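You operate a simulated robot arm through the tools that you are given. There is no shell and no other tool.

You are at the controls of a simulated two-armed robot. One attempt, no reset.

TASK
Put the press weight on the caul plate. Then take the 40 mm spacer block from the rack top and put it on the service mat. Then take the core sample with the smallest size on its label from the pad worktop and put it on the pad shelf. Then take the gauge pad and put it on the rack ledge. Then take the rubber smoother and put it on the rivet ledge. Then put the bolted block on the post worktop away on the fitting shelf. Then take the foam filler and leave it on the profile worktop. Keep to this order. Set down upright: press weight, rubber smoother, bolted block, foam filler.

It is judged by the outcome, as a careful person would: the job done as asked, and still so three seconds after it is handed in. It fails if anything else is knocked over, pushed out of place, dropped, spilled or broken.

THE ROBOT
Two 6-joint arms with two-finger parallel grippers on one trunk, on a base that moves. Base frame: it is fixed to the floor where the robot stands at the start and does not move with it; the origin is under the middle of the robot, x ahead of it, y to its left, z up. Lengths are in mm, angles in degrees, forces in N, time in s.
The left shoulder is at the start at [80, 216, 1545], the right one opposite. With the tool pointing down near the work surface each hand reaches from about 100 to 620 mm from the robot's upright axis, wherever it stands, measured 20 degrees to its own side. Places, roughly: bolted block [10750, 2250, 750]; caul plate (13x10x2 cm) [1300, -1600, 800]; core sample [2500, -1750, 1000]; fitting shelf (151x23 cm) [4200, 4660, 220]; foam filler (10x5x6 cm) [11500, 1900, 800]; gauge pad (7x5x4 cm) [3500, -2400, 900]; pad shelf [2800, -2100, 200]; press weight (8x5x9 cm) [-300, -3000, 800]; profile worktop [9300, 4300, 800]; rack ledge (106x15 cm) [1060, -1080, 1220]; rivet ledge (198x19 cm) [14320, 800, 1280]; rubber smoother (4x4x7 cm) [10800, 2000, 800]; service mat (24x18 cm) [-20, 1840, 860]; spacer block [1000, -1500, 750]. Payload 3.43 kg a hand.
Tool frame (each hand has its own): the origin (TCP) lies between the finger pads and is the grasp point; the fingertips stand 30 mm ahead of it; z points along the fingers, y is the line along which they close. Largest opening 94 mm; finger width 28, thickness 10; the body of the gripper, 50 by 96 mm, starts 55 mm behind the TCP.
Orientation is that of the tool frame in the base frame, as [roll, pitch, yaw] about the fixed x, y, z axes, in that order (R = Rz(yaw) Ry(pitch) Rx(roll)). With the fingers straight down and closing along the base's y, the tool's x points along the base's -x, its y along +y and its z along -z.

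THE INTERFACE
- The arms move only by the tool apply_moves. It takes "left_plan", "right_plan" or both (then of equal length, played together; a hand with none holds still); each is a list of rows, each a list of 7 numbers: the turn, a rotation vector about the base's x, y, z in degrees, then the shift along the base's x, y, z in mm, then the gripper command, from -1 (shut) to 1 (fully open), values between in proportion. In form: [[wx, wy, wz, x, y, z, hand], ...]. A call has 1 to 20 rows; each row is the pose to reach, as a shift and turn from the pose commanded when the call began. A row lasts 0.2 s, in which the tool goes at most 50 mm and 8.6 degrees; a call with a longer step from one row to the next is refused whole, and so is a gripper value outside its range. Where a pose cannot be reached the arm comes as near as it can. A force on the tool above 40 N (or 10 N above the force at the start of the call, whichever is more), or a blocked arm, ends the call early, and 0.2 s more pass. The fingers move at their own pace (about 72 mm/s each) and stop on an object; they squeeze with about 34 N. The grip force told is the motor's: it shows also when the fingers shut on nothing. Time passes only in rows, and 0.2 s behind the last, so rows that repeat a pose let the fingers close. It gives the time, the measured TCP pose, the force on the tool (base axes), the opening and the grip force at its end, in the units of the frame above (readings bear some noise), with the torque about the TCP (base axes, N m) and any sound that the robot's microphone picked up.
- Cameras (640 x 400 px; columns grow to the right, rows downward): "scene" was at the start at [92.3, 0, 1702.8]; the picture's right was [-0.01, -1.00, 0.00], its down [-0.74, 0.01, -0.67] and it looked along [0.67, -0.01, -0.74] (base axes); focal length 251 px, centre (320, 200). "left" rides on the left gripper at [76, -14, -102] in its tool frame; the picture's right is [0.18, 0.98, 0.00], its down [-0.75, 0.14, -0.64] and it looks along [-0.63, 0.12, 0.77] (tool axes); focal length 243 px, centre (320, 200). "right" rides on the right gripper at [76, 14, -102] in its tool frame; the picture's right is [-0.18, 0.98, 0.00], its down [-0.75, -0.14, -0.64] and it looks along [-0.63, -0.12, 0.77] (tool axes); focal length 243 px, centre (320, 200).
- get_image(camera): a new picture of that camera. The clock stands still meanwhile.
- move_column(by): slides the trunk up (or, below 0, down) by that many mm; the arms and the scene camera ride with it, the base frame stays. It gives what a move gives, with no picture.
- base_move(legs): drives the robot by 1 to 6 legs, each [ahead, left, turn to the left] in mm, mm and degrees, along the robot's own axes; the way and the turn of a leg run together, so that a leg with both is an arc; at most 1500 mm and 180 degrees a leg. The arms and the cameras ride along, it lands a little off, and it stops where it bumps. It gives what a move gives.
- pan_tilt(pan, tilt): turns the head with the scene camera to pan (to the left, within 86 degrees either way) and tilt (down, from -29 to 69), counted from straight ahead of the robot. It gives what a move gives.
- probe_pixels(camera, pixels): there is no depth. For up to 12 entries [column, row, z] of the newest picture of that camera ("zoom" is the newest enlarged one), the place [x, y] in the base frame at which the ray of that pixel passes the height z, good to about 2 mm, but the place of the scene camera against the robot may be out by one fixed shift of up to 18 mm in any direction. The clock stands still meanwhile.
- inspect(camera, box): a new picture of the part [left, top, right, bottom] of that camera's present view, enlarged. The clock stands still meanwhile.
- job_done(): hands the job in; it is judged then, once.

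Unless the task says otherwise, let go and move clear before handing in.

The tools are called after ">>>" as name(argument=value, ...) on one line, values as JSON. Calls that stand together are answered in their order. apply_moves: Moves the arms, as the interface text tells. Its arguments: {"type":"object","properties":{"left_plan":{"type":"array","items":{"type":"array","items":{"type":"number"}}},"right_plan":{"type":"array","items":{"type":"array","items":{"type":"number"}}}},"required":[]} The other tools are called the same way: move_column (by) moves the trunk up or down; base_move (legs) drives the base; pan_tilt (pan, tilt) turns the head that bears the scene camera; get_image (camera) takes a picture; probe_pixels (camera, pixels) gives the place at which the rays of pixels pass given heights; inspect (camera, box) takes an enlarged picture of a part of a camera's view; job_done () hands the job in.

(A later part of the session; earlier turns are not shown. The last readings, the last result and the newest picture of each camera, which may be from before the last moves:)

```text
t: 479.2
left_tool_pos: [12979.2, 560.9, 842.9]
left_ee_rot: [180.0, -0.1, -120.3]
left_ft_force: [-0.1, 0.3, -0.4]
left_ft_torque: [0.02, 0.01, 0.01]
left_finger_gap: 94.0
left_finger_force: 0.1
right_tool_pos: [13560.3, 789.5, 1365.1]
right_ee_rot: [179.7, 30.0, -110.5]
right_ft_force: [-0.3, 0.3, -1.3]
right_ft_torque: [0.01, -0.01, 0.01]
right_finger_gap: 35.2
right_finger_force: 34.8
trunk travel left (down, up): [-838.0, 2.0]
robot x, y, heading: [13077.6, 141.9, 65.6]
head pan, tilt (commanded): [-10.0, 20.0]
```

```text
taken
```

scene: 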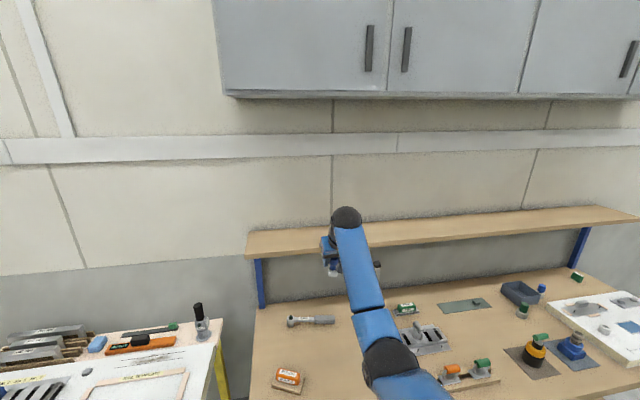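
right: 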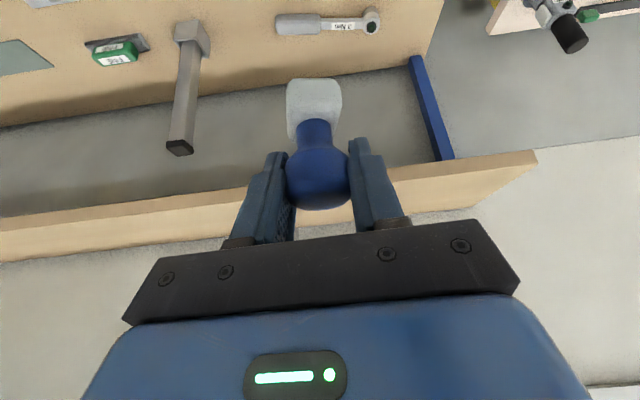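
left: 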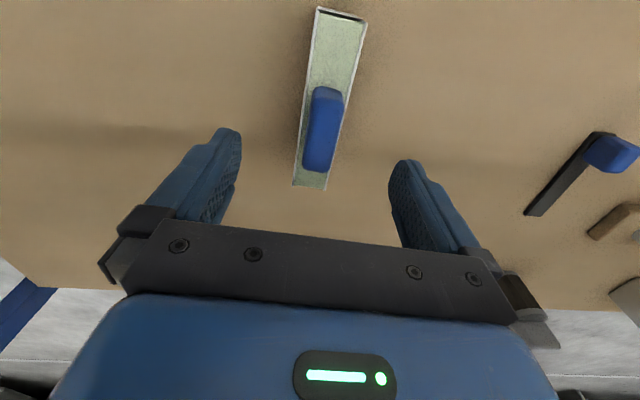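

Zoom on the ledge edge in the right camera to measure it precisely.

>>> inspect(camera="right", box=[380, 130, 560, 240])

>>> inspect(camera="right", box=[0, 160, 260, 290])

>>> probe_pixels(camera="right", pixels=[[500, 163, 1260], [500, 163, 1280], [500, 168, 1280], [500, 168, 1290], [535, 152, 1280], [100, 209, 1280], [100, 215, 1280], [440, 222, 1280]])

```text
3.56 times, centred on (470, 185) of right
```

zoom: 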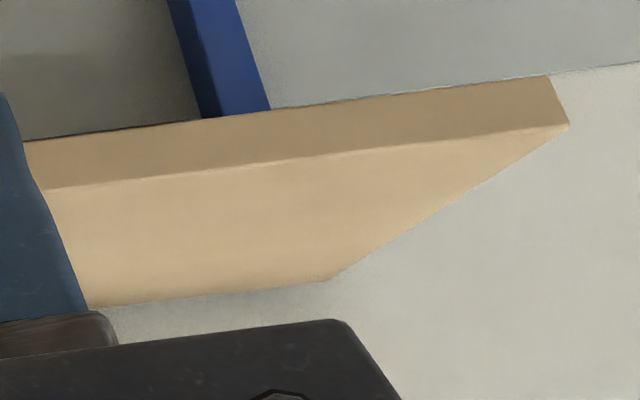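

```text
2.46 times, centred on (130, 225) of right
```

zoom: 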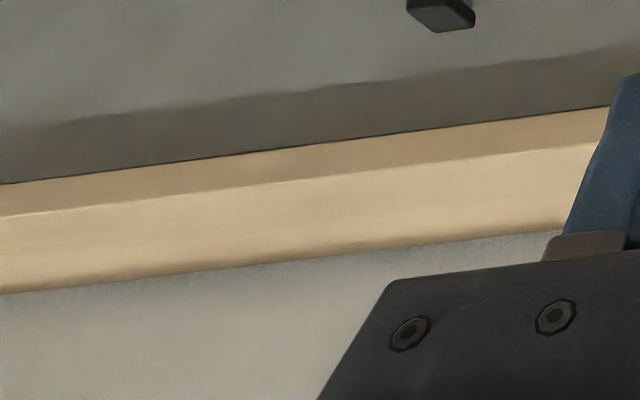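

```text
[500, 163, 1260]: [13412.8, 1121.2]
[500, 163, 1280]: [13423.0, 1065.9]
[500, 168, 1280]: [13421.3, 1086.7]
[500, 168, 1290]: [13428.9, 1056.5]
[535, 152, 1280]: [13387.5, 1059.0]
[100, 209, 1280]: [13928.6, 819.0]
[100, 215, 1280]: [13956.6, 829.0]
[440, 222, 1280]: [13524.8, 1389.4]
```

>>> probe_pixels(camera="right", pixels=[[540.2, 163.9, 1270], [392.8, 181.6, 1270], [472.8, 207.5, 1270], [405.4, 214.5, 1270], [540.2, 163.9, 1280], [392.8, 181.6, 1280], [472.8, 207.5, 1280], [405.4, 214.5, 1280], [540.2, 163.9, 1290], [392.8, 181.6, 1290], [472.8, 207.5, 1290], [405.4, 214.5, 1290]])

```text
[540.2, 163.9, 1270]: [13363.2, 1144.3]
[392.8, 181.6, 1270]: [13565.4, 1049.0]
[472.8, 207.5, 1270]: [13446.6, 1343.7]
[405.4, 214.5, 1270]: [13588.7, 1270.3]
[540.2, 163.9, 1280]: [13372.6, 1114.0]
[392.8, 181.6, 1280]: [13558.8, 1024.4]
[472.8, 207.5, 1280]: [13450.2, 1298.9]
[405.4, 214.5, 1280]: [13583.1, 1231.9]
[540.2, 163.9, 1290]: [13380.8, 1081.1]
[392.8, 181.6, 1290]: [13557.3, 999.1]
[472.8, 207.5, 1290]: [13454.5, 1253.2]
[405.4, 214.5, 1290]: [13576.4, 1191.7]
```

Ledge top is z≈1286, n from -6417 to -6607. Raise 15 mm more, drive ahead 215, then extend the arm over the ledge.

>>> apply_moves(right_plan=[[0, 0, 0, 0, 0, 15, -1], [0, 0, 0, 0, 0, 15, -1]])

>>> base_move(legs=[[215, 0, 0]])

>>> apply_moves(right_plan=[[0, 0, 0, 8, 18, 0, -1], [0, 0, 0, 16, 36, 0, -1], [0, 0, 0, 24, 54, 0, -1], [0, 0, 0, 24, 54, 0, -1]])

>>> get_image(camera="right")

```text
t: 479.8
left_tool_pos: [12979.0, 561.8, 843.1]
left_ee_rot: [179.9, 0.0, -120.4]
left_ft_force: [-0.3, 0.3, -0.1]
left_ft_torque: [0.03, -0.04, 0.01]
left_finger_gap: 94.0
left_finger_force: 0.0
right_tool_pos: [13561.0, 790.5, 1380.8]
right_ee_rot: [179.7, 30.0, -110.6]
right_ft_force: [-0.2, 0.2, -0.5]
right_ft_torque: [0.01, 0.01, 0.0]
right_finger_gap: 35.4
right_finger_force: 33.9
trunk travel left (down, up): [-838.0, 2.0]
robot x, y, heading: [13082.5, 147.4, 65.6]
head pan, tilt (commanded): [-10.0, 20.0]
```

```text
t: 481.4
left_tool_pos: [13063.0, 750.6, 843.6]
left_ee_rot: [180.0, 0.2, -120.3]
left_ft_force: [0.1, -0.3, 0.0]
left_ft_torque: [0.02, 0.0, -0.02]
left_finger_gap: 93.8
left_finger_force: 0.1
right_tool_pos: [13644.6, 981.2, 1382.4]
right_ee_rot: [179.7, 30.2, -110.4]
right_ft_force: [-0.5, -0.9, -1.1]
right_ft_torque: [0.01, 0.0, 0.0]
right_finger_gap: 35.1
right_finger_force: 33.7
trunk travel left (down, up): [-838.0, 2.0]
robot x, y, heading: [13164.8, 338.8, 66.0]
head pan, tilt (commanded): [-10.0, 20.0]
```

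```text
t: 482.4
left_tool_pos: [13063.8, 755.2, 842.0]
left_ee_rot: [180.0, -0.1, -120.2]
left_ft_force: [0.8, -0.4, 0.3]
left_ft_torque: [-0.02, -0.02, -0.02]
left_finger_gap: 94.0
left_finger_force: 0.1
right_tool_pos: [13673.1, 1042.4, 1377.3]
right_ee_rot: [179.6, 29.9, -110.4]
right_ft_force: [0.4, 0.5, -1.0]
right_ft_torque: [0.02, 0.02, -0.01]
right_finger_gap: 35.3
right_finger_force: 34.4
trunk travel left (down, up): [-838.0, 2.0]
robot x, y, heading: [13164.8, 338.6, 65.9]
head pan, tilt (commanded): [-10.0, 20.0]
```

```text
taken
```

right: 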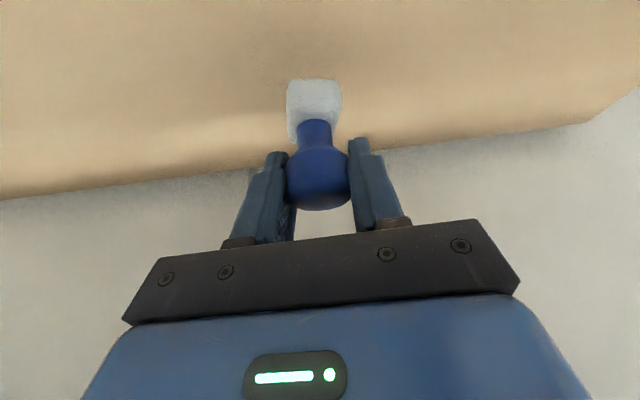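

>>> probe_pixels(camera="right", pixels=[[100, 186, 1286], [480, 141, 1286], [100, 186, 1280], [480, 141, 1280], [315, 100, 1286], [315, 10, 1286]])

```text
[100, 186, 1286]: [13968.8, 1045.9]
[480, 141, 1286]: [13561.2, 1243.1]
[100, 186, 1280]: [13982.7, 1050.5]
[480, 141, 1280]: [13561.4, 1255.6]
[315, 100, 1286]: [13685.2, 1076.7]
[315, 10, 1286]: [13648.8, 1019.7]
```

The smoother would land 60 mm behind the ledge's front edge. Lower in steps to contact.

>>> apply_moves(right_plan=[[0, 0, 0, 0, 0, -10, -1], [0, 0, 0, 0, 0, -20, -1], [0, 0, 0, 0, 0, -25, -1], [0, 0, 0, 0, 0, -25, -1]])

>>> get_image(camera="right")

```text
t: 483.4
left_tool_pos: [13063.9, 754.6, 841.4]
left_ee_rot: [180.0, -0.2, -120.3]
left_ft_force: [0.4, -0.7, 0.2]
left_ft_torque: [-0.02, 0.02, -0.01]
left_finger_gap: 94.0
left_finger_force: 0.0
right_tool_pos: [13670.3, 1041.4, 1353.3]
right_ee_rot: [179.8, 30.0, -110.4]
right_ft_force: [-1.4, -0.1, -0.6]
right_ft_torque: [-0.01, -0.02, 0.0]
right_finger_gap: 35.2
right_finger_force: 33.8
trunk travel left (down, up): [-838.0, 2.0]
robot x, y, heading: [13163.6, 341.8, 66.0]
head pan, tilt (commanded): [-10.0, 20.0]
```

```text
taken
```

right: 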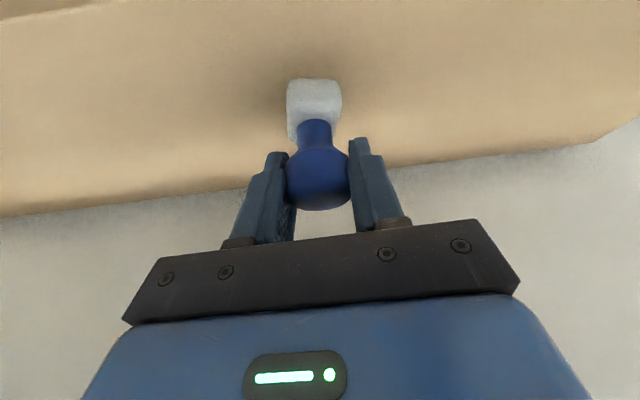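

>>> apply_moves(right_plan=[[0, 0, 0, 0, 0, -3, -1], [0, 0, 0, 0, 0, -6, -1], [0, 0, 0, 0, 0, -8, -1], [0, 0, 0, 0, 0, -8, -1]])

```text
t: 484.4
left_tool_pos: [13064.5, 755.2, 843.3]
left_ee_rot: [179.9, -0.1, -120.4]
left_ft_force: [-0.1, 0.9, 0.3]
left_ft_torque: [0.0, 0.03, 0.01]
left_finger_gap: 94.0
left_finger_force: 0.1
right_tool_pos: [13671.5, 1041.0, 1346.4]
right_ee_rot: [179.8, 30.0, -110.4]
right_ft_force: [0.0, -0.1, -0.5]
right_ft_torque: [0.0, 0.0, -0.01]
right_finger_gap: 35.2
right_finger_force: 33.3
trunk travel left (down, up): [-838.0, 2.0]
robot x, y, heading: [13166.0, 340.8, 66.1]
head pan, tilt (commanded): [-10.0, 20.0]
```

No contact yet at z 1346. Continue 2 mm at a time.

>>> apply_moves(right_plan=[[0, 0, 0, 0, 0, -2, -1], [0, 0, 0, 0, 0, -4, -1], [0, 0, 0, 0, 0, -6, -1], [0, 0, 0, 0, 0, -6, -1]])

>>> inspect(camera="right", box=[240, 40, 400, 220])

```text
t: 485.4
left_tool_pos: [13064.6, 755.2, 842.0]
left_ee_rot: [-180.0, -0.2, -120.4]
left_ft_force: [0.5, 1.0, 0.7]
left_ft_torque: [-0.01, 0.01, 0.04]
left_finger_gap: 94.4
left_finger_force: 0.2
right_tool_pos: [13670.9, 1040.9, 1340.4]
right_ee_rot: [179.7, 30.0, -110.3]
right_ft_force: [-1.0, 0.4, -1.8]
right_ft_torque: [-0.01, -0.01, 0.05]
right_finger_gap: 35.2
right_finger_force: 34.0
trunk travel left (down, up): [-838.0, 2.0]
robot x, y, heading: [13164.6, 338.8, 66.1]
head pan, tilt (commanded): [-10.0, 20.0]
```

```text
2.22 times, centred on (320, 130) of right
```

zoom: 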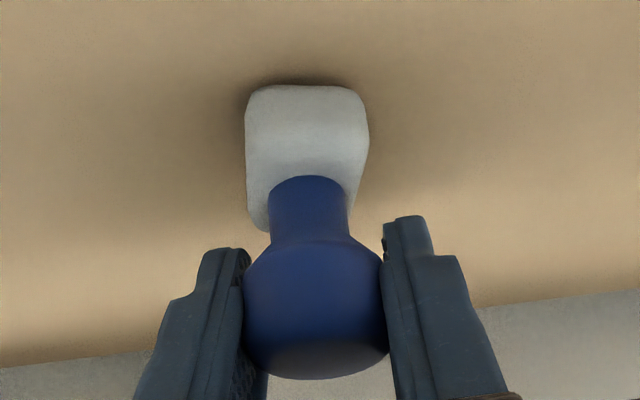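

>>> apply_moves(right_plan=[[0, 0, 0, 0, 0, -2, -1], [0, 0, 0, 0, 0, -4, -1], [0, 0, 0, 0, 0, -5, -1], [0, 0, 0, 0, 0, -5, -1]])

```text
t: 486.4
left_tool_pos: [13064.1, 754.7, 842.4]
left_ee_rot: [180.0, -0.1, -120.5]
left_ft_force: [0.4, -0.6, 0.0]
left_ft_torque: [0.0, 0.0, 0.03]
left_finger_gap: 94.1
left_finger_force: 0.0
right_tool_pos: [13671.1, 1040.3, 1337.5]
right_ee_rot: [179.7, 30.2, -110.4]
right_ft_force: [3.0, 2.4, 7.1]
right_ft_torque: [-0.02, -0.18, 0.04]
right_finger_gap: 35.2
right_finger_force: 34.1
trunk travel left (down, up): [-838.0, 2.0]
robot x, y, heading: [13162.9, 339.2, 66.1]
head pan, tilt (commanded): [-10.0, 20.0]
```

Contact at z≈1337 (7 N). Release gently.

>>> apply_moves(right_plan=[[0, 0, 0, 0, 0, 0, -0.1], [0, 0, 0, 0, 0, 0, 0.1], [0, 0, 0, 0, 0, 0, 0.3], [0, 0, 0, 0, 0, 0, 0.5], [0, 0, 0, 0, 0, 0, 0.5]])

>>> get_image(camera="right")

```text
t: 487.6
left_tool_pos: [13064.6, 755.5, 842.0]
left_ee_rot: [-180.0, -0.1, -120.4]
left_ft_force: [0.3, 0.1, -0.5]
left_ft_torque: [-0.02, 0.0, 0.01]
left_finger_gap: 94.1
left_finger_force: 0.1
right_tool_pos: [13670.6, 1040.5, 1335.6]
right_ee_rot: [179.7, 30.0, -110.4]
right_ft_force: [-0.2, 0.3, -0.4]
right_ft_torque: [-0.03, -0.02, 0.02]
right_finger_gap: 70.6
right_finger_force: 0.1
trunk travel left (down, up): [-838.0, 2.0]
robot x, y, heading: [13167.4, 337.3, 66.2]
head pan, tilt (commanded): [-10.0, 20.0]
```

```text
taken
```

right: 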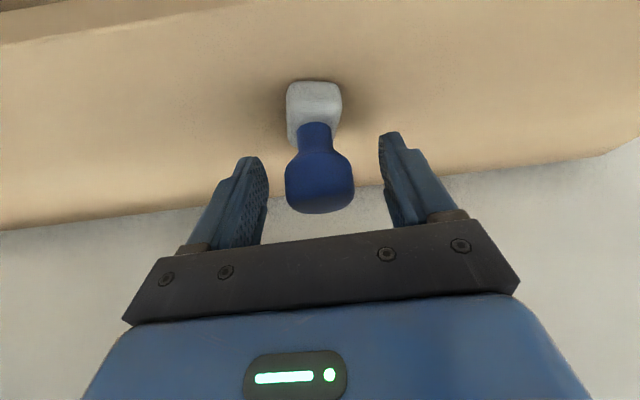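

It stands upright on the rivet ledge. Retreat along the tool axis, then back off.

>>> apply_moves(right_plan=[[0, 0, 0, -3.5, -9.4, 17.3, 0.5], [0, 0, 0, -7, -18.7, 34.6, 0.5], [0, 0, 0, -10.5, -28, 52, 0.5], [0, 0, 0, -14, -37.5, 69, 0.5], [0, 0, 0, -24, -60, 69, 0.5], [0, 0, 0, -40, -95, 69, 0.5], [0, 0, 0, -40, -95, 69, 0.5]])

>>> get_image(camera="right")

>>> base_move(legs=[[-450, 0, 0]])

>>> get_image(camera="scene")

```text
t: 489.2
left_tool_pos: [13064.4, 754.2, 842.2]
left_ee_rot: [-180.0, -0.1, -120.4]
left_ft_force: [-0.1, -0.9, 0.9]
left_ft_torque: [-0.01, 0.02, 0.0]
left_finger_gap: 93.8
left_finger_force: 0.0
right_tool_pos: [13629.9, 947.1, 1404.9]
right_ee_rot: [179.7, 30.0, -110.3]
right_ft_force: [0.9, 0.7, 0.5]
right_ft_torque: [-0.01, 0.0, -0.02]
right_finger_gap: 70.5
right_finger_force: 0.0
trunk travel left (down, up): [-838.0, 2.0]
robot x, y, heading: [13163.2, 341.2, 66.0]
head pan, tilt (commanded): [-10.0, 20.0]
```

```text
taken
```

right: 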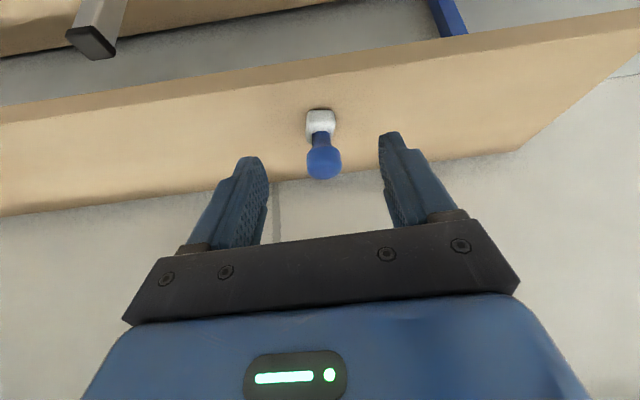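

```text
t: 492.0
left_tool_pos: [12879.9, 341.4, 842.1]
left_ee_rot: [-179.9, -0.2, -120.3]
left_ft_force: [0.0, -0.6, -0.3]
left_ft_torque: [-0.03, -0.01, 0.0]
left_finger_gap: 93.9
left_finger_force: 0.0
right_tool_pos: [13447.2, 533.2, 1402.6]
right_ee_rot: [179.8, 29.9, -110.5]
right_ft_force: [0.2, -0.2, 0.0]
right_ft_torque: [0.01, 0.05, -0.01]
right_finger_gap: 70.6
right_finger_force: 0.2
trunk travel left (down, up): [-838.0, 2.0]
robot x, y, heading: [12980.7, -71.4, 65.8]
head pan, tilt (commanded): [-10.0, 20.0]
```

```text
taken
```

scene: 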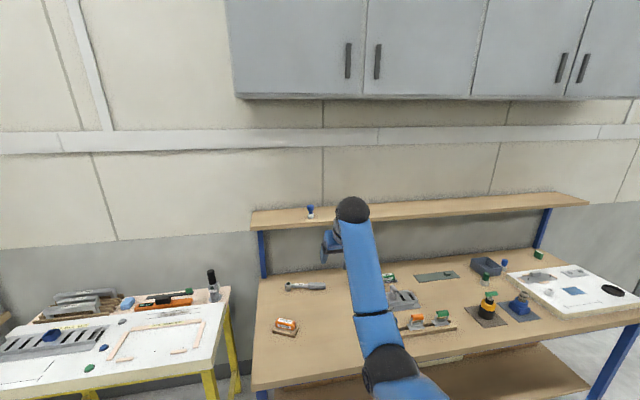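

The smoother stands on the ledge at (310,211). Next, the bolted block. Tuck the right hand in and slide back left to the POSTS bench.

>>> apply_moves(right_plan=[[0, 0, 0, -16, -36, -20, 1], [0, 0, 0, -32, -72, -40, 1], [0, 0, 0, -48, -108, -60, 1], [0, 0, 0, -64, -144, -80, 1], [0, 0, 0, -80, -180, -100, 1], [0, 0, 0, -96, -216, -120, 1], [0, 0, 0, -112, -252, -140, 1], [0, 0, 0, -128, -288, -160, 1], [0, 0, 0, -139, -310, -180, 1], [0, 0, 0, -139, -310, -200, 1]])

>>> base_move(legs=[[0, 1500, 0], [0, 1000, 0]])

>>> pan_tilt(pan=0, tilt=30)

>>> get_image(camera="scene")

```text
t: 494.2
left_tool_pos: [12878.8, 340.4, 842.7]
left_ee_rot: [-180.0, -0.1, -120.3]
left_ft_force: [-1.0, 0.4, 0.4]
left_ft_torque: [0.01, 0.01, -0.02]
left_finger_gap: 94.2
left_finger_force: 0.1
right_tool_pos: [13309.5, 231.8, 1198.5]
right_ee_rot: [179.7, 29.8, -110.4]
right_ft_force: [1.0, -0.2, 0.0]
right_ft_torque: [0.02, 0.0, 0.03]
right_finger_gap: 93.8
right_finger_force: 0.0
right hand out of reach, approached as far as the arm can: row 1, 2, 3, 4, 5, 6, 7, 8, 9, 10
trunk travel left (down, up): [-838.0, 2.0]
robot x, y, heading: [12977.3, -75.5, 65.8]
head pan, tilt (commanded): [-10.0, 20.0]
```

```text
t: 506.5
left_tool_pos: [10570.1, 1333.5, 843.0]
left_ee_rot: [179.9, -0.1, -119.6]
left_ft_force: [0.4, 0.1, -1.5]
left_ft_torque: [0.0, 0.0, 0.01]
left_finger_gap: 93.9
left_finger_force: 0.1
right_tool_pos: [11000.2, 1230.7, 1197.8]
right_ee_rot: [179.7, 29.9, -109.8]
right_ft_force: [0.6, -0.8, 1.5]
right_ft_torque: [0.0, 0.0, 0.03]
right_finger_gap: 93.8
right_finger_force: 0.1
trunk travel left (down, up): [-838.0, 2.0]
robot x, y, heading: [10673.4, 919.9, 66.7]
head pan, tilt (commanded): [-10.0, 20.0]
```

```text
t: 507.2
left_tool_pos: [10569.3, 1334.2, 843.0]
left_ee_rot: [180.0, -0.2, -119.6]
left_ft_force: [-1.1, 0.9, 0.3]
left_ft_torque: [0.02, 0.04, 0.01]
left_finger_gap: 94.2
left_finger_force: 0.0
right_tool_pos: [10999.6, 1232.3, 1198.4]
right_ee_rot: [179.7, 29.9, -109.9]
right_ft_force: [-0.5, -0.1, -0.1]
right_ft_torque: [-0.02, 0.03, -0.01]
right_finger_gap: 94.0
right_finger_force: 0.1
trunk travel left (down, up): [-838.0, 2.0]
robot x, y, heading: [10676.2, 918.5, 66.6]
head pan, tilt (commanded): [0.0, 30.0]
```

```text
taken
```

scene: 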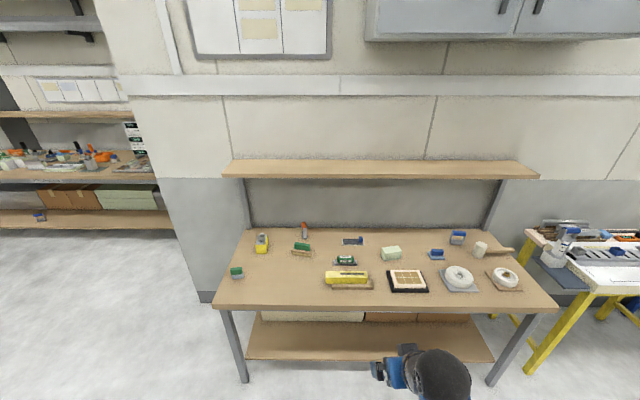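

Bolted block at (262,243). Zoom and probe it and the foam filler.

>>> inspect(camera="scene", box=[215, 215, 335, 290])

>>> probe_pixels(camera="scene", pixels=[[261, 252, 800], [270, 251, 800], [255, 253, 800], [392, 258, 800], [302, 255, 800], [305, 237, 800], [227, 178, 1250], [536, 177, 1250], [215, 308, 800], [555, 309, 800]])

```text
5.33 times, centred on (275, 252) of scene
```

zoom: 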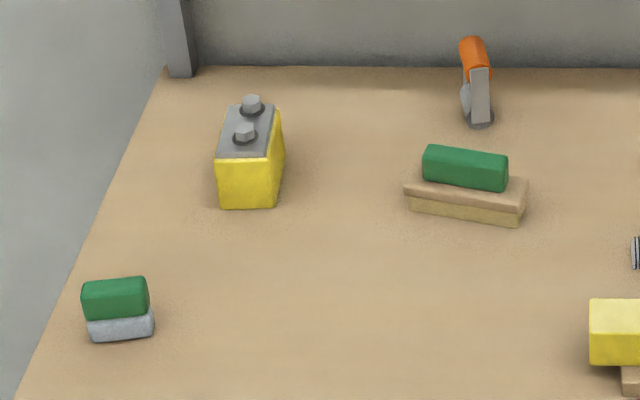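

```text
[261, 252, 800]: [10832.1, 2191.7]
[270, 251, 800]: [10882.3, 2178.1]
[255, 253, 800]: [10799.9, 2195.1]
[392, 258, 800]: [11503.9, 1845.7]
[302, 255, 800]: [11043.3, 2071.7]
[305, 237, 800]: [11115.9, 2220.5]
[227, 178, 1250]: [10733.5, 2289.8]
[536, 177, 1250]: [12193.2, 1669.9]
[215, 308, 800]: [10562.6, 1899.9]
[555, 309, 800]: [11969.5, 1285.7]
```

Extend and raise the left hand over toward the bench (well above items), aligning its yaw, before approaching.

>>> apply_moves(left_plan=[[0, 0, 0.6, 14, 32, 29, 1], [0, 0, 1.2, 28, 64, 58, 1], [0, 0, 1.8, 42, 96, 87, 1], [0, 0, 2.4, 56, 128, 116, 1], [0, 0, 3.0, 70, 160, 145, 1], [0, 0, 3.6, 84, 192, 174, 1], [0, 0, 4.2, 98, 224, 203, 1], [0, 0, 4.8, 112, 256, 232, 1], [0, 0, 5.4, 126, 288, 261, 1], [0, 0, 5.7, 140, 320, 290, 1], [0, 0, 5.7, 140, 320, 290, 1]])

>>> base_move(legs=[[0, 120, -0.5], [420, 0, 0]])

>>> get_image(camera="left")

>>> get_image(camera="scene")

```text
t: 509.6
left_tool_pos: [10708.0, 1656.3, 1135.1]
left_ee_rot: [-179.9, 0.0, -113.9]
left_ft_force: [0.0, 0.3, -0.4]
left_ft_torque: [0.01, 0.02, 0.0]
left_finger_gap: 93.8
left_finger_force: 0.1
right_tool_pos: [10998.9, 1231.6, 1197.5]
right_ee_rot: [179.8, 29.9, -109.8]
right_ft_force: [0.2, -0.8, -0.2]
right_ft_torque: [-0.02, -0.01, -0.03]
right_finger_gap: 94.1
right_finger_force: 0.2
trunk travel left (down, up): [-838.0, 2.0]
robot x, y, heading: [10676.1, 920.4, 66.7]
head pan, tilt (commanded): [0.0, 30.0]
```

```text
t: 513.0
left_tool_pos: [10777.6, 2092.0, 1135.5]
left_ee_rot: [180.0, 0.1, -114.5]
left_ft_force: [0.4, 0.1, 0.2]
left_ft_torque: [0.03, 0.01, 0.0]
left_finger_gap: 94.0
left_finger_force: 0.1
right_tool_pos: [11064.1, 1664.3, 1199.7]
right_ee_rot: [179.7, 30.0, -110.4]
right_ft_force: [-0.2, -0.4, 0.4]
right_ft_torque: [0.03, -0.01, -0.02]
right_finger_gap: 93.9
right_finger_force: 0.0
trunk travel left (down, up): [-838.0, 2.0]
robot x, y, heading: [10738.1, 1359.0, 65.9]
head pan, tilt (commanded): [0.0, 30.0]
```

```text
taken
```

left: 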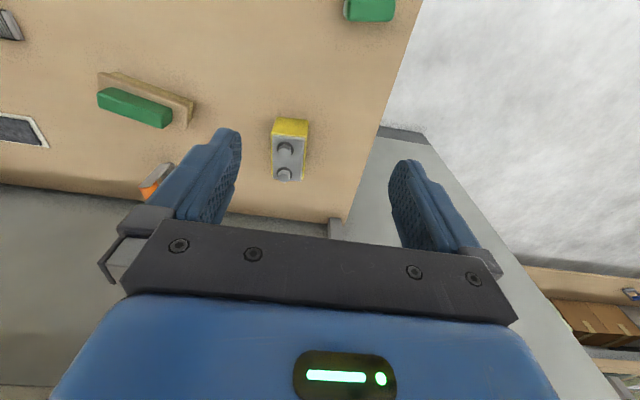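

```text
taken
```

scene: 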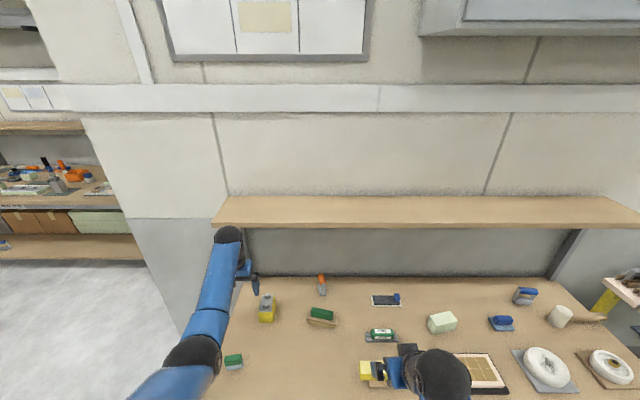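

The block with its two bolts is at (289,150) in the left camera. Measure it.

>>> inspect(camera="left", box=[240, 100, 360, 200])

>>> probe_pixels(camera="left", pixels=[[273, 122, 800], [309, 119, 800], [272, 136, 860], [307, 136, 860], [271, 181, 860], [303, 181, 860], [272, 136, 850], [307, 136, 850], [271, 181, 850], [303, 181, 850]])

```text
4.00 times, centred on (300, 150) of left
```

zoom: 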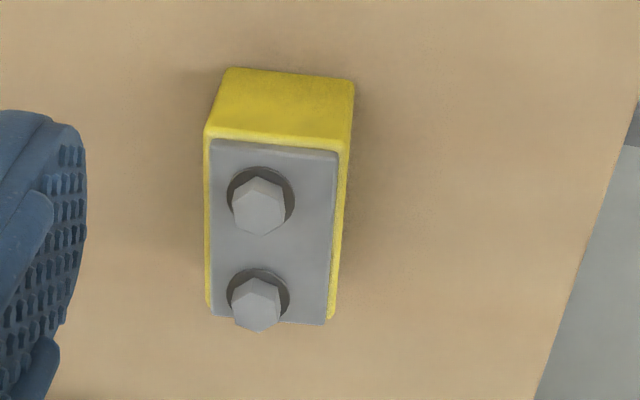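

```text
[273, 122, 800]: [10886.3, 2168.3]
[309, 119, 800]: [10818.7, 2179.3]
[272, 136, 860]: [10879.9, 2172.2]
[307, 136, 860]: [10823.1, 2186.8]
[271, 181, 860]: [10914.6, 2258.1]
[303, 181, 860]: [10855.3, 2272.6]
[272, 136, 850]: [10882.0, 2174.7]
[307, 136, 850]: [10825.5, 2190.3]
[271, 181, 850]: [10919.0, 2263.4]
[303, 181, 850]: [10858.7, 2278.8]
```

>>> probe_pixels(camera="left", pixels=[[277, 117, 800], [308.75, 120.5, 800], [271.25, 134.5, 855], [307, 137, 855], [272, 176.25, 855], [303, 180, 855], [271.25, 134.5, 870], [307, 137, 870], [272, 176.25, 870], [303, 180, 870]])

```text
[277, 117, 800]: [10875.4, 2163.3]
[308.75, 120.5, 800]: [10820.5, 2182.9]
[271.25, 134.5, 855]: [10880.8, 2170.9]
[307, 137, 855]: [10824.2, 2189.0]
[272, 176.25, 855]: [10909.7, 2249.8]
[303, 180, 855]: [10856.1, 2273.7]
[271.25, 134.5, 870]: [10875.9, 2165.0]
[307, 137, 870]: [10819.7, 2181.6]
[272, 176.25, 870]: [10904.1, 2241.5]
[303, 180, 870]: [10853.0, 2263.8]
```

Block is ~58x85x68 mm, centre ≈(10863,2213), long axis 69°. First raise/tilt the right hand out of the way, then lower the trunk before going under the bench's ledge line.

>>> apply_moves(right_plan=[[7.3, -3.3, 0, 0, 0, 20, 1], [14.6, -6.5, 0, 0, 0, 45, 1], [21.9, -9.8, 0, 0, 0, 70, 1], [29.2, -13, 0, 0, 0, 100, 1], [29.2, -13, 0, 0, 0, 120, 1], [29.2, -13, 0, 0, 0, 120, 1]])

>>> move_column(by=-200)

>>> base_move(legs=[[0, -28, 0], [95, 0, 0]])

>>> get_image(camera="left")

>>> get_image(camera="scene")

```text
t: 514.4
left_tool_pos: [10777.4, 2095.1, 1135.1]
left_ee_rot: [180.0, 0.0, -114.4]
left_ft_force: [-0.3, 0.7, -0.1]
left_ft_torque: [0.01, -0.01, 0.01]
left_finger_gap: 93.9
left_finger_force: 0.0
right_tool_pos: [11072.5, 1742.8, 1274.3]
right_ee_rot: [-176.2, 61.8, -107.3]
right_ft_force: [0.7, 0.1, 0.0]
right_ft_torque: [0.02, 0.01, -0.01]
right_finger_gap: 93.9
right_finger_force: 0.0
right hand out of reach, approached as far as the arm can: row 1, 2, 3, 4, 5, 6
trunk travel left (down, up): [-838.0, 2.0]
robot x, y, heading: [10737.1, 1360.1, 65.9]
head pan, tilt (commanded): [0.0, 30.0]
```

```text
t: 516.6
left_tool_pos: [10777.1, 2093.7, 934.6]
left_ee_rot: [179.9, -0.1, -114.5]
left_ft_force: [-0.7, -0.9, -0.7]
left_ft_torque: [0.0, -0.01, 0.02]
left_finger_gap: 93.8
left_finger_force: 0.1
right_tool_pos: [11070.7, 1741.3, 1074.3]
right_ee_rot: [-176.2, 61.8, -107.4]
right_ft_force: [0.9, -0.7, 1.2]
right_ft_torque: [0.02, -0.01, 0.01]
right_finger_gap: 94.0
right_finger_force: 0.0
trunk travel left (down, up): [-638.0, 202.0]
robot x, y, heading: [10733.2, 1363.0, 66.0]
head pan, tilt (commanded): [0.0, 30.0]
```

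```text
t: 518.2
left_tool_pos: [10838.9, 2166.5, 936.6]
left_ee_rot: [180.0, 0.1, -114.5]
left_ft_force: [0.4, -0.3, -0.2]
left_ft_torque: [0.03, 0.0, 0.0]
left_finger_gap: 94.0
left_finger_force: 0.0
right_tool_pos: [11133.4, 1813.3, 1076.1]
right_ee_rot: [-176.1, 61.9, -107.2]
right_ft_force: [-0.3, -0.4, -0.1]
right_ft_torque: [0.01, -0.02, 0.01]
right_finger_gap: 94.0
right_finger_force: 0.1
trunk travel left (down, up): [-638.0, 202.0]
robot x, y, heading: [10798.5, 1433.8, 66.0]
head pan, tilt (commanded): [0.0, 30.0]
```

```text
taken
```

left: 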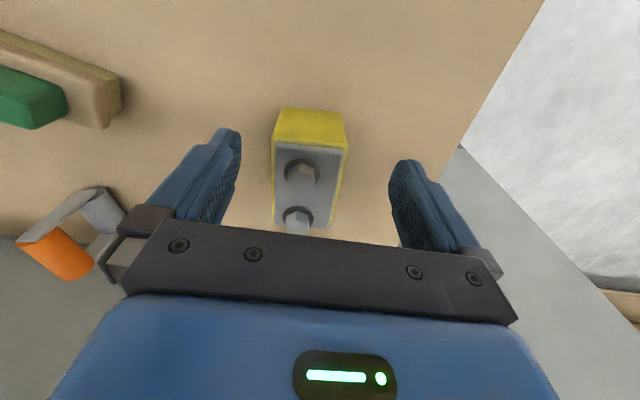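

```text
taken
```

scene: 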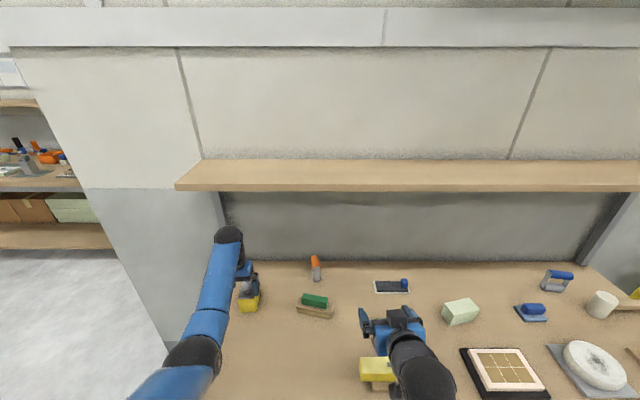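

>>> inspect(camera="left", box=[250, 90, 370, 240])

>>> probe_pixels(camera="left", pixels=[[284, 107, 800], [345, 113, 800], [271, 141, 865], [347, 148, 865], [274, 224, 865], [331, 229, 865]])

```text
2.67 times, centred on (310, 165) of left
```

zoom: 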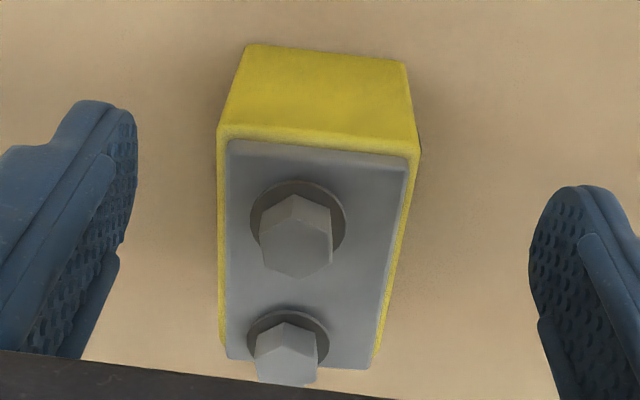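

```text
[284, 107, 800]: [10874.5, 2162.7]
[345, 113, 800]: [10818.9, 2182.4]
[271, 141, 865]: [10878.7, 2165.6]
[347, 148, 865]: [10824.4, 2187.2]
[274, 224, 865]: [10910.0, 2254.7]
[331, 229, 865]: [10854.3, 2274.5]
```

Consistent. Base ahead 30, arm the remaining shift with +3.8° yaw, then lower 50 mm.

>>> base_move(legs=[[32, 0, 0]])

>>> apply_moves(left_plan=[[0, 0, 2, 6, 10, 0, 1], [0, 0, 3.8, 12, 20, 0, 1], [0, 0, 3.8, 12, 20, 0, 1]])

>>> move_column(by=-45)

>>> get_image(camera="left")

```text
t: 519.0
left_tool_pos: [10851.8, 2193.3, 938.9]
left_ee_rot: [179.9, 0.2, -114.4]
left_ft_force: [0.0, -0.1, 0.0]
left_ft_torque: [0.05, 0.0, 0.03]
left_finger_gap: 94.2
left_finger_force: 0.1
right_tool_pos: [11146.8, 1840.2, 1076.7]
right_ee_rot: [-176.2, 62.1, -107.4]
right_ft_force: [0.6, -0.5, -0.1]
right_ft_torque: [0.03, 0.01, 0.0]
right_finger_gap: 94.0
right_finger_force: 0.1
trunk travel left (down, up): [-638.0, 202.0]
robot x, y, heading: [10812.9, 1458.9, 66.1]
head pan, tilt (commanded): [0.0, 30.0]
```

```text
t: 519.8
left_tool_pos: [10865.5, 2216.2, 934.5]
left_ee_rot: [180.0, -0.2, -110.7]
left_ft_force: [-1.5, 0.1, 0.3]
left_ft_torque: [0.01, 0.0, 0.0]
left_finger_gap: 94.0
left_finger_force: 0.1
right_tool_pos: [11148.7, 1844.4, 1074.9]
right_ee_rot: [-176.3, 61.8, -107.4]
right_ft_force: [1.0, 0.5, 0.7]
right_ft_torque: [0.0, 0.0, 0.0]
right_finger_gap: 94.1
right_finger_force: 0.0
trunk travel left (down, up): [-638.0, 202.0]
robot x, y, heading: [10810.4, 1464.0, 66.0]
head pan, tilt (commanded): [0.0, 30.0]
```

```text
t: 520.7
left_tool_pos: [10865.1, 2216.2, 889.6]
left_ee_rot: [179.9, 0.0, -110.7]
left_ft_force: [0.3, -0.4, -0.2]
left_ft_torque: [0.01, 0.0, 0.0]
left_finger_gap: 93.9
left_finger_force: 0.0
right_tool_pos: [11148.8, 1844.6, 1029.8]
right_ee_rot: [-176.2, 61.8, -107.5]
right_ft_force: [0.4, 0.0, -0.3]
right_ft_torque: [-0.01, 0.0, 0.01]
right_finger_gap: 94.2
right_finger_force: 0.0
trunk travel left (down, up): [-593.0, 247.0]
robot x, y, heading: [10812.5, 1459.5, 66.1]
head pan, tilt (commanded): [0.0, 30.0]
```

```text
taken
```

left: 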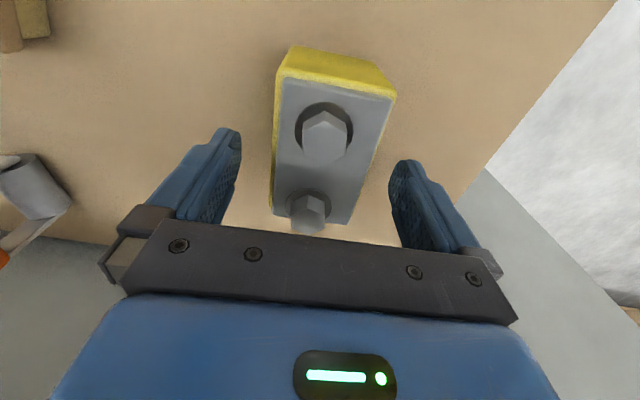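

Aligned. Lower 38 mm and close on the block.

>>> move_column(by=-38)

>>> apply_moves(left_plan=[[0, 0, 0, 0, 0, 0, -1], [0, 0, 0, 0, 0, 0, -1], [0, 0, 0, 0, 0, 0, -1], [0, 0, 0, 0, 0, 0, -1]])

>>> get_image(camera="left")

```text
t: 521.5
left_tool_pos: [10865.6, 2216.9, 851.9]
left_ee_rot: [-180.0, 0.0, -110.7]
left_ft_force: [0.0, -0.7, 0.4]
left_ft_torque: [-0.03, -0.03, -0.04]
left_finger_gap: 94.1
left_finger_force: 0.0
right_tool_pos: [11148.9, 1843.7, 991.0]
right_ee_rot: [-176.2, 61.8, -107.4]
right_ft_force: [0.2, 0.6, -0.2]
right_ft_torque: [0.04, -0.01, 0.0]
right_finger_gap: 93.9
right_finger_force: 0.0
trunk travel left (down, up): [-555.0, 285.0]
robot x, y, heading: [10815.3, 1461.5, 66.0]
head pan, tilt (commanded): [0.0, 30.0]
```

```text
t: 522.5
left_tool_pos: [10865.9, 2215.6, 851.9]
left_ee_rot: [-180.0, -0.1, -110.7]
left_ft_force: [-1.6, 1.2, 0.7]
left_ft_torque: [-0.25, 0.3, 0.03]
left_finger_gap: 64.5
left_finger_force: 34.2
right_tool_pos: [11149.1, 1845.0, 992.4]
right_ee_rot: [-176.2, 61.7, -107.3]
right_ft_force: [0.7, 0.8, 0.5]
right_ft_torque: [0.01, -0.04, 0.05]
right_finger_gap: 94.0
right_finger_force: 0.0
trunk travel left (down, up): [-555.0, 285.0]
robot x, y, heading: [10810.1, 1460.4, 66.0]
head pan, tilt (commanded): [0.0, 30.0]
```

```text
taken
```

left: 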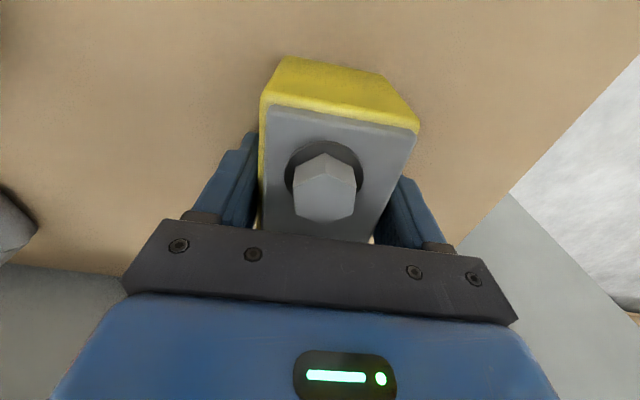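

Gripped at 64.5 mm. Lift 40 mm and check.

>>> move_column(by=40)

>>> get_image(camera="left")

```text
t: 523.3
left_tool_pos: [10866.3, 2218.1, 889.0]
left_ee_rot: [180.0, -0.2, -110.7]
left_ft_force: [0.1, 0.8, -10.0]
left_ft_torque: [0.04, 0.0, 0.01]
left_finger_gap: 64.3
left_finger_force: 33.8
right_tool_pos: [11149.0, 1844.4, 1029.6]
right_ee_rot: [-176.2, 61.6, -107.3]
right_ft_force: [-0.3, 0.2, -0.4]
right_ft_torque: [0.05, -0.01, 0.0]
right_finger_gap: 94.1
right_finger_force: 0.0
trunk travel left (down, up): [-595.0, 245.0]
robot x, y, heading: [10810.3, 1461.5, 66.1]
head pan, tilt (commanded): [0.0, 30.0]
```

```text
taken
```

left: 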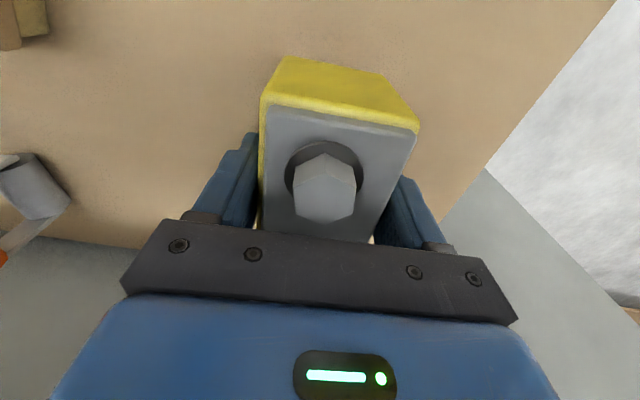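

Solid hold (10 N). Raise 40 mm more to clear the green block on the way out (still under the ledge), then back off.

>>> move_column(by=40)

>>> base_move(legs=[[-520, 0, 0]])

>>> get_image(camera="scene")

```text
t: 524.2
left_tool_pos: [10866.5, 2218.1, 929.2]
left_ee_rot: [179.9, -0.2, -110.7]
left_ft_force: [-0.5, 0.8, -10.2]
left_ft_torque: [0.05, -0.01, -0.03]
left_finger_gap: 64.2
left_finger_force: 33.7
right_tool_pos: [11148.3, 1845.2, 1070.6]
right_ee_rot: [-176.2, 61.7, -107.3]
right_ft_force: [-0.5, 0.3, 0.0]
right_ft_torque: [0.05, -0.01, -0.02]
right_finger_gap: 94.2
right_finger_force: 0.1
trunk travel left (down, up): [-635.0, 205.0]
robot x, y, heading: [10816.6, 1459.7, 65.9]
head pan, tilt (commanded): [0.0, 30.0]
```

```text
t: 527.2
left_tool_pos: [10648.1, 1734.3, 928.6]
left_ee_rot: [180.0, 0.0, -110.4]
left_ft_force: [0.5, -0.3, -11.6]
left_ft_torque: [0.03, 0.03, 0.01]
left_finger_gap: 64.2
left_finger_force: 34.5
right_tool_pos: [10933.3, 1365.0, 1070.2]
right_ee_rot: [-176.1, 61.6, -107.0]
right_ft_force: [0.0, 0.0, -0.1]
right_ft_torque: [0.01, 0.02, -0.01]
right_finger_gap: 94.1
right_finger_force: 0.1
trunk travel left (down, up): [-635.0, 205.0]
robot x, y, heading: [10598.4, 977.8, 66.1]
head pan, tilt (commanded): [0.0, 30.0]
```

```text
taken
```

scene: 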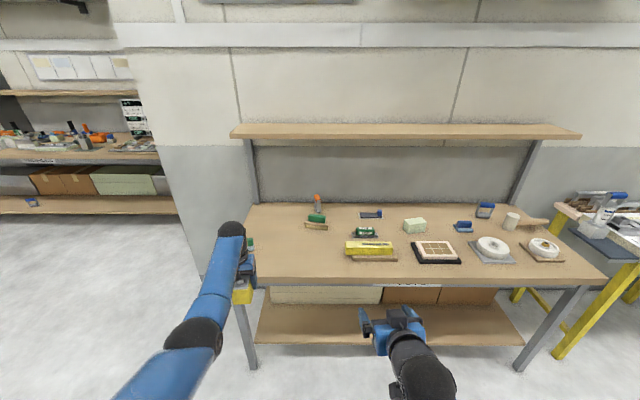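

Now tuck the right hand into a low, vertical, close-in posture so it won't interfere in the narrow spot by the fitting shelf.

>>> apply_moves(right_plan=[[-7, 3.1, 0, -7, -16, -30, 1], [-14, 6.2, 0, -14, -32, -60, 1], [-21, 9.3, 0, -21, -48, -90, 1], [-28, 12.4, 0, -28, -64, -120, 1], [-35, 15.5, 0, -35, -80, -155, 1], [-42, 18.6, 0, -42, -96, -190, 1], [-49, 21.7, 0, -49, -112, -230, 1], [-56, 24.8, 0, -56, -128, -270, 1], [-56.5, 25, 0, -60, -138, -310, 1], [-56.5, 25, 0, -60, -138, -350, 1], [-56.5, 25, 0, -60, -138, -380, 1], [-56.5, 25, 0, -60, -138, -400, 1]])

>>> base_move(legs=[[-560, 0, 0], [0, 0, 90]])

>>> pan_tilt(pan=0, tilt=22)

>>> get_image(camera="scene")

```text
t: 529.8
left_tool_pos: [10647.0, 1733.1, 930.0]
left_ee_rot: [180.0, -0.1, -110.4]
left_ft_force: [0.0, -0.2, -10.4]
left_ft_torque: [0.02, -0.03, 0.02]
left_finger_gap: 64.3
left_finger_force: 33.8
right_tool_pos: [10871.2, 1223.3, 668.6]
right_ee_rot: [177.9, 0.0, -110.7]
right_ft_force: [-0.2, 1.0, -0.4]
right_ft_torque: [0.02, 0.01, -0.01]
right_finger_gap: 93.9
right_finger_force: 0.1
trunk travel left (down, up): [-635.0, 205.0]
robot x, y, heading: [10598.4, 977.1, 66.4]
head pan, tilt (commanded): [0.0, 30.0]
```

```text
t: 536.9
left_tool_pos: [9619.2, 510.8, 931.1]
left_ee_rot: [-180.0, -0.2, -20.2]
left_ft_force: [0.5, 1.2, -10.7]
left_ft_torque: [0.01, 0.06, 0.0]
left_finger_gap: 64.1
left_finger_force: 34.3
right_tool_pos: [10127.9, 736.9, 668.8]
right_ee_rot: [177.8, 0.0, -20.2]
right_ft_force: [-0.1, -0.5, -0.6]
right_ft_torque: [-0.02, 0.01, 0.0]
right_finger_gap: 94.0
right_finger_force: 0.1
trunk travel left (down, up): [-635.0, 205.0]
robot x, y, heading: [10376.3, 466.0, 156.6]
head pan, tilt (commanded): [0.0, 30.0]
```

```text
t: 537.6
left_tool_pos: [9619.2, 510.6, 929.9]
left_ee_rot: [-179.9, -0.2, -20.1]
left_ft_force: [-0.6, -0.2, -10.2]
left_ft_torque: [0.06, 0.03, 0.01]
left_finger_gap: 64.4
left_finger_force: 34.6
right_tool_pos: [10126.8, 736.9, 669.8]
right_ee_rot: [177.9, 0.1, -20.3]
right_ft_force: [-0.7, -0.4, 0.1]
right_ft_torque: [0.0, 0.0, 0.01]
right_finger_gap: 94.1
right_finger_force: 0.1
trunk travel left (down, up): [-635.0, 205.0]
robot x, y, heading: [10375.0, 467.2, 156.6]
head pan, tilt (commanded): [0.0, 22.0]
```

```text
taken
```

scene: 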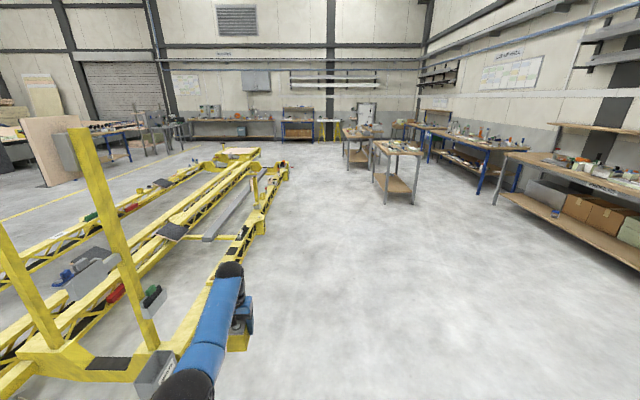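

Lane back is clear: cradles ~700 mm left, tables ~660+ mm right of my line. Drive ahead 4.5 m.

>>> base_move(legs=[[0, 0, -0.4], [1500, 0, 0], [1500, 0, 0], [1300, 0, 0]])

>>> get_image(camera="scene")

```text
t: 558.6
left_tool_pos: [5730.3, 2436.1, 930.7]
left_ee_rot: [180.0, -0.2, -23.4]
left_ft_force: [-0.2, -0.5, -10.4]
left_ft_torque: [-0.01, 0.03, 0.01]
left_finger_gap: 64.4
left_finger_force: 34.1
right_tool_pos: [6250.9, 2632.6, 669.0]
right_ee_rot: [177.9, 0.1, -23.7]
right_ft_force: [-0.4, 0.2, -0.9]
right_ft_torque: [-0.04, -0.03, -0.02]
right_finger_gap: 94.0
right_finger_force: 0.1
trunk travel left (down, up): [-635.0, 205.0]
robot x, y, heading: [6478.6, 2344.3, 153.2]
head pan, tilt (commanded): [0.0, 22.0]
```

```text
taken
```

scene: 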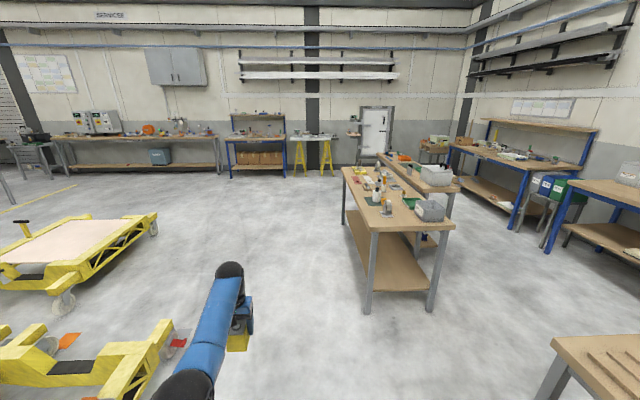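

Heading drifted; correct by +2.9°, shift left 130 mm, and continue 3.6 m along the lane past the front table.

>>> base_move(legs=[[0, 130, 3.0], [1500, 0, 0], [1500, 0, 0]])

>>> pan_tilt(pan=-50, tilt=30)

>>> get_image(camera="scene")

```text
t: 574.0
left_tool_pos: [2957.0, 3609.1, 929.7]
left_ee_rot: [-180.0, -0.2, -23.0]
left_ft_force: [-0.1, -0.3, -9.8]
left_ft_torque: [0.01, 0.07, -0.02]
left_finger_gap: 64.4
left_finger_force: 34.2
right_tool_pos: [3474.7, 3810.4, 669.3]
right_ee_rot: [177.9, 0.1, -23.2]
right_ft_force: [0.6, 0.5, 0.0]
right_ft_torque: [0.0, 0.02, 0.02]
right_finger_gap: 93.9
right_finger_force: 0.1
trunk travel left (down, up): [-635.0, 205.0]
robot x, y, heading: [3707.3, 3528.3, 153.9]
head pan, tilt (commanded): [0.0, 22.0]
```

```text
t: 575.2
left_tool_pos: [2955.2, 3609.9, 930.6]
left_ee_rot: [-180.0, -0.2, -22.9]
left_ft_force: [0.2, -0.5, -10.2]
left_ft_torque: [-0.01, 0.0, 0.02]
left_finger_gap: 64.5
left_finger_force: 33.4
right_tool_pos: [3474.1, 3809.7, 669.1]
right_ee_rot: [177.9, 0.0, -23.3]
right_ft_force: [-0.1, -0.5, 0.0]
right_ft_torque: [-0.02, 0.01, 0.01]
right_finger_gap: 93.7
right_finger_force: 0.1
trunk travel left (down, up): [-635.0, 205.0]
robot x, y, heading: [3710.4, 3530.6, 153.8]
head pan, tilt (commanded): [-50.0, 30.0]
```

```text
taken
```

scene: 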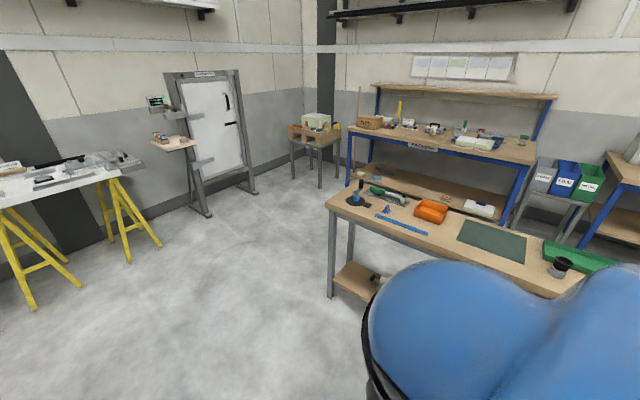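

Go ahead 620 mm, then turn right to face the middle table whose low shelf is the fitting shelf.

>>> base_move(legs=[[600, 0, 0], [0, 0, -88]])

>>> pan_tilt(pan=0, tilt=35)

>>> get_image(camera="scene")

```text
t: 582.3
left_tool_pos: [3202.1, 4551.9, 929.6]
left_ee_rot: [180.0, -0.1, -109.5]
left_ft_force: [0.0, 0.1, -10.3]
left_ft_torque: [0.03, -0.01, 0.01]
left_finger_gap: 64.6
left_finger_force: 34.0
right_tool_pos: [3433.3, 4044.5, 669.6]
right_ee_rot: [177.8, 0.1, -109.9]
right_ft_force: [0.3, -1.1, 0.5]
right_ft_torque: [0.01, -0.02, 0.0]
right_finger_gap: 94.1
right_finger_force: 0.0
trunk travel left (down, up): [-635.0, 205.0]
robot x, y, heading: [3163.8, 3793.4, 67.2]
head pan, tilt (commanded): [-50.0, 30.0]
```

```text
t: 583.5
left_tool_pos: [3202.2, 4550.5, 930.1]
left_ee_rot: [-180.0, -0.3, -109.5]
left_ft_force: [0.7, 0.1, -10.1]
left_ft_torque: [0.0, -0.03, -0.03]
left_finger_gap: 64.6
left_finger_force: 33.6
right_tool_pos: [3433.3, 4045.2, 668.9]
right_ee_rot: [177.9, 0.0, -109.8]
right_ft_force: [-0.7, 0.9, 0.7]
right_ft_torque: [-0.03, 0.0, 0.01]
right_finger_gap: 93.9
right_finger_force: 0.0
trunk travel left (down, up): [-635.0, 205.0]
robot x, y, heading: [3162.7, 3793.8, 67.3]
head pan, tilt (commanded): [0.0, 35.0]
```

```text
taken
```

scene: 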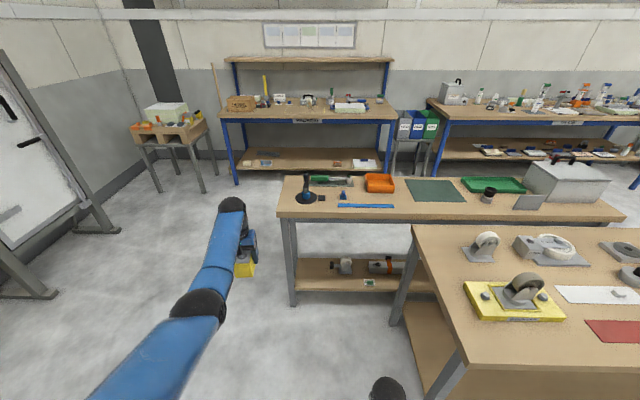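

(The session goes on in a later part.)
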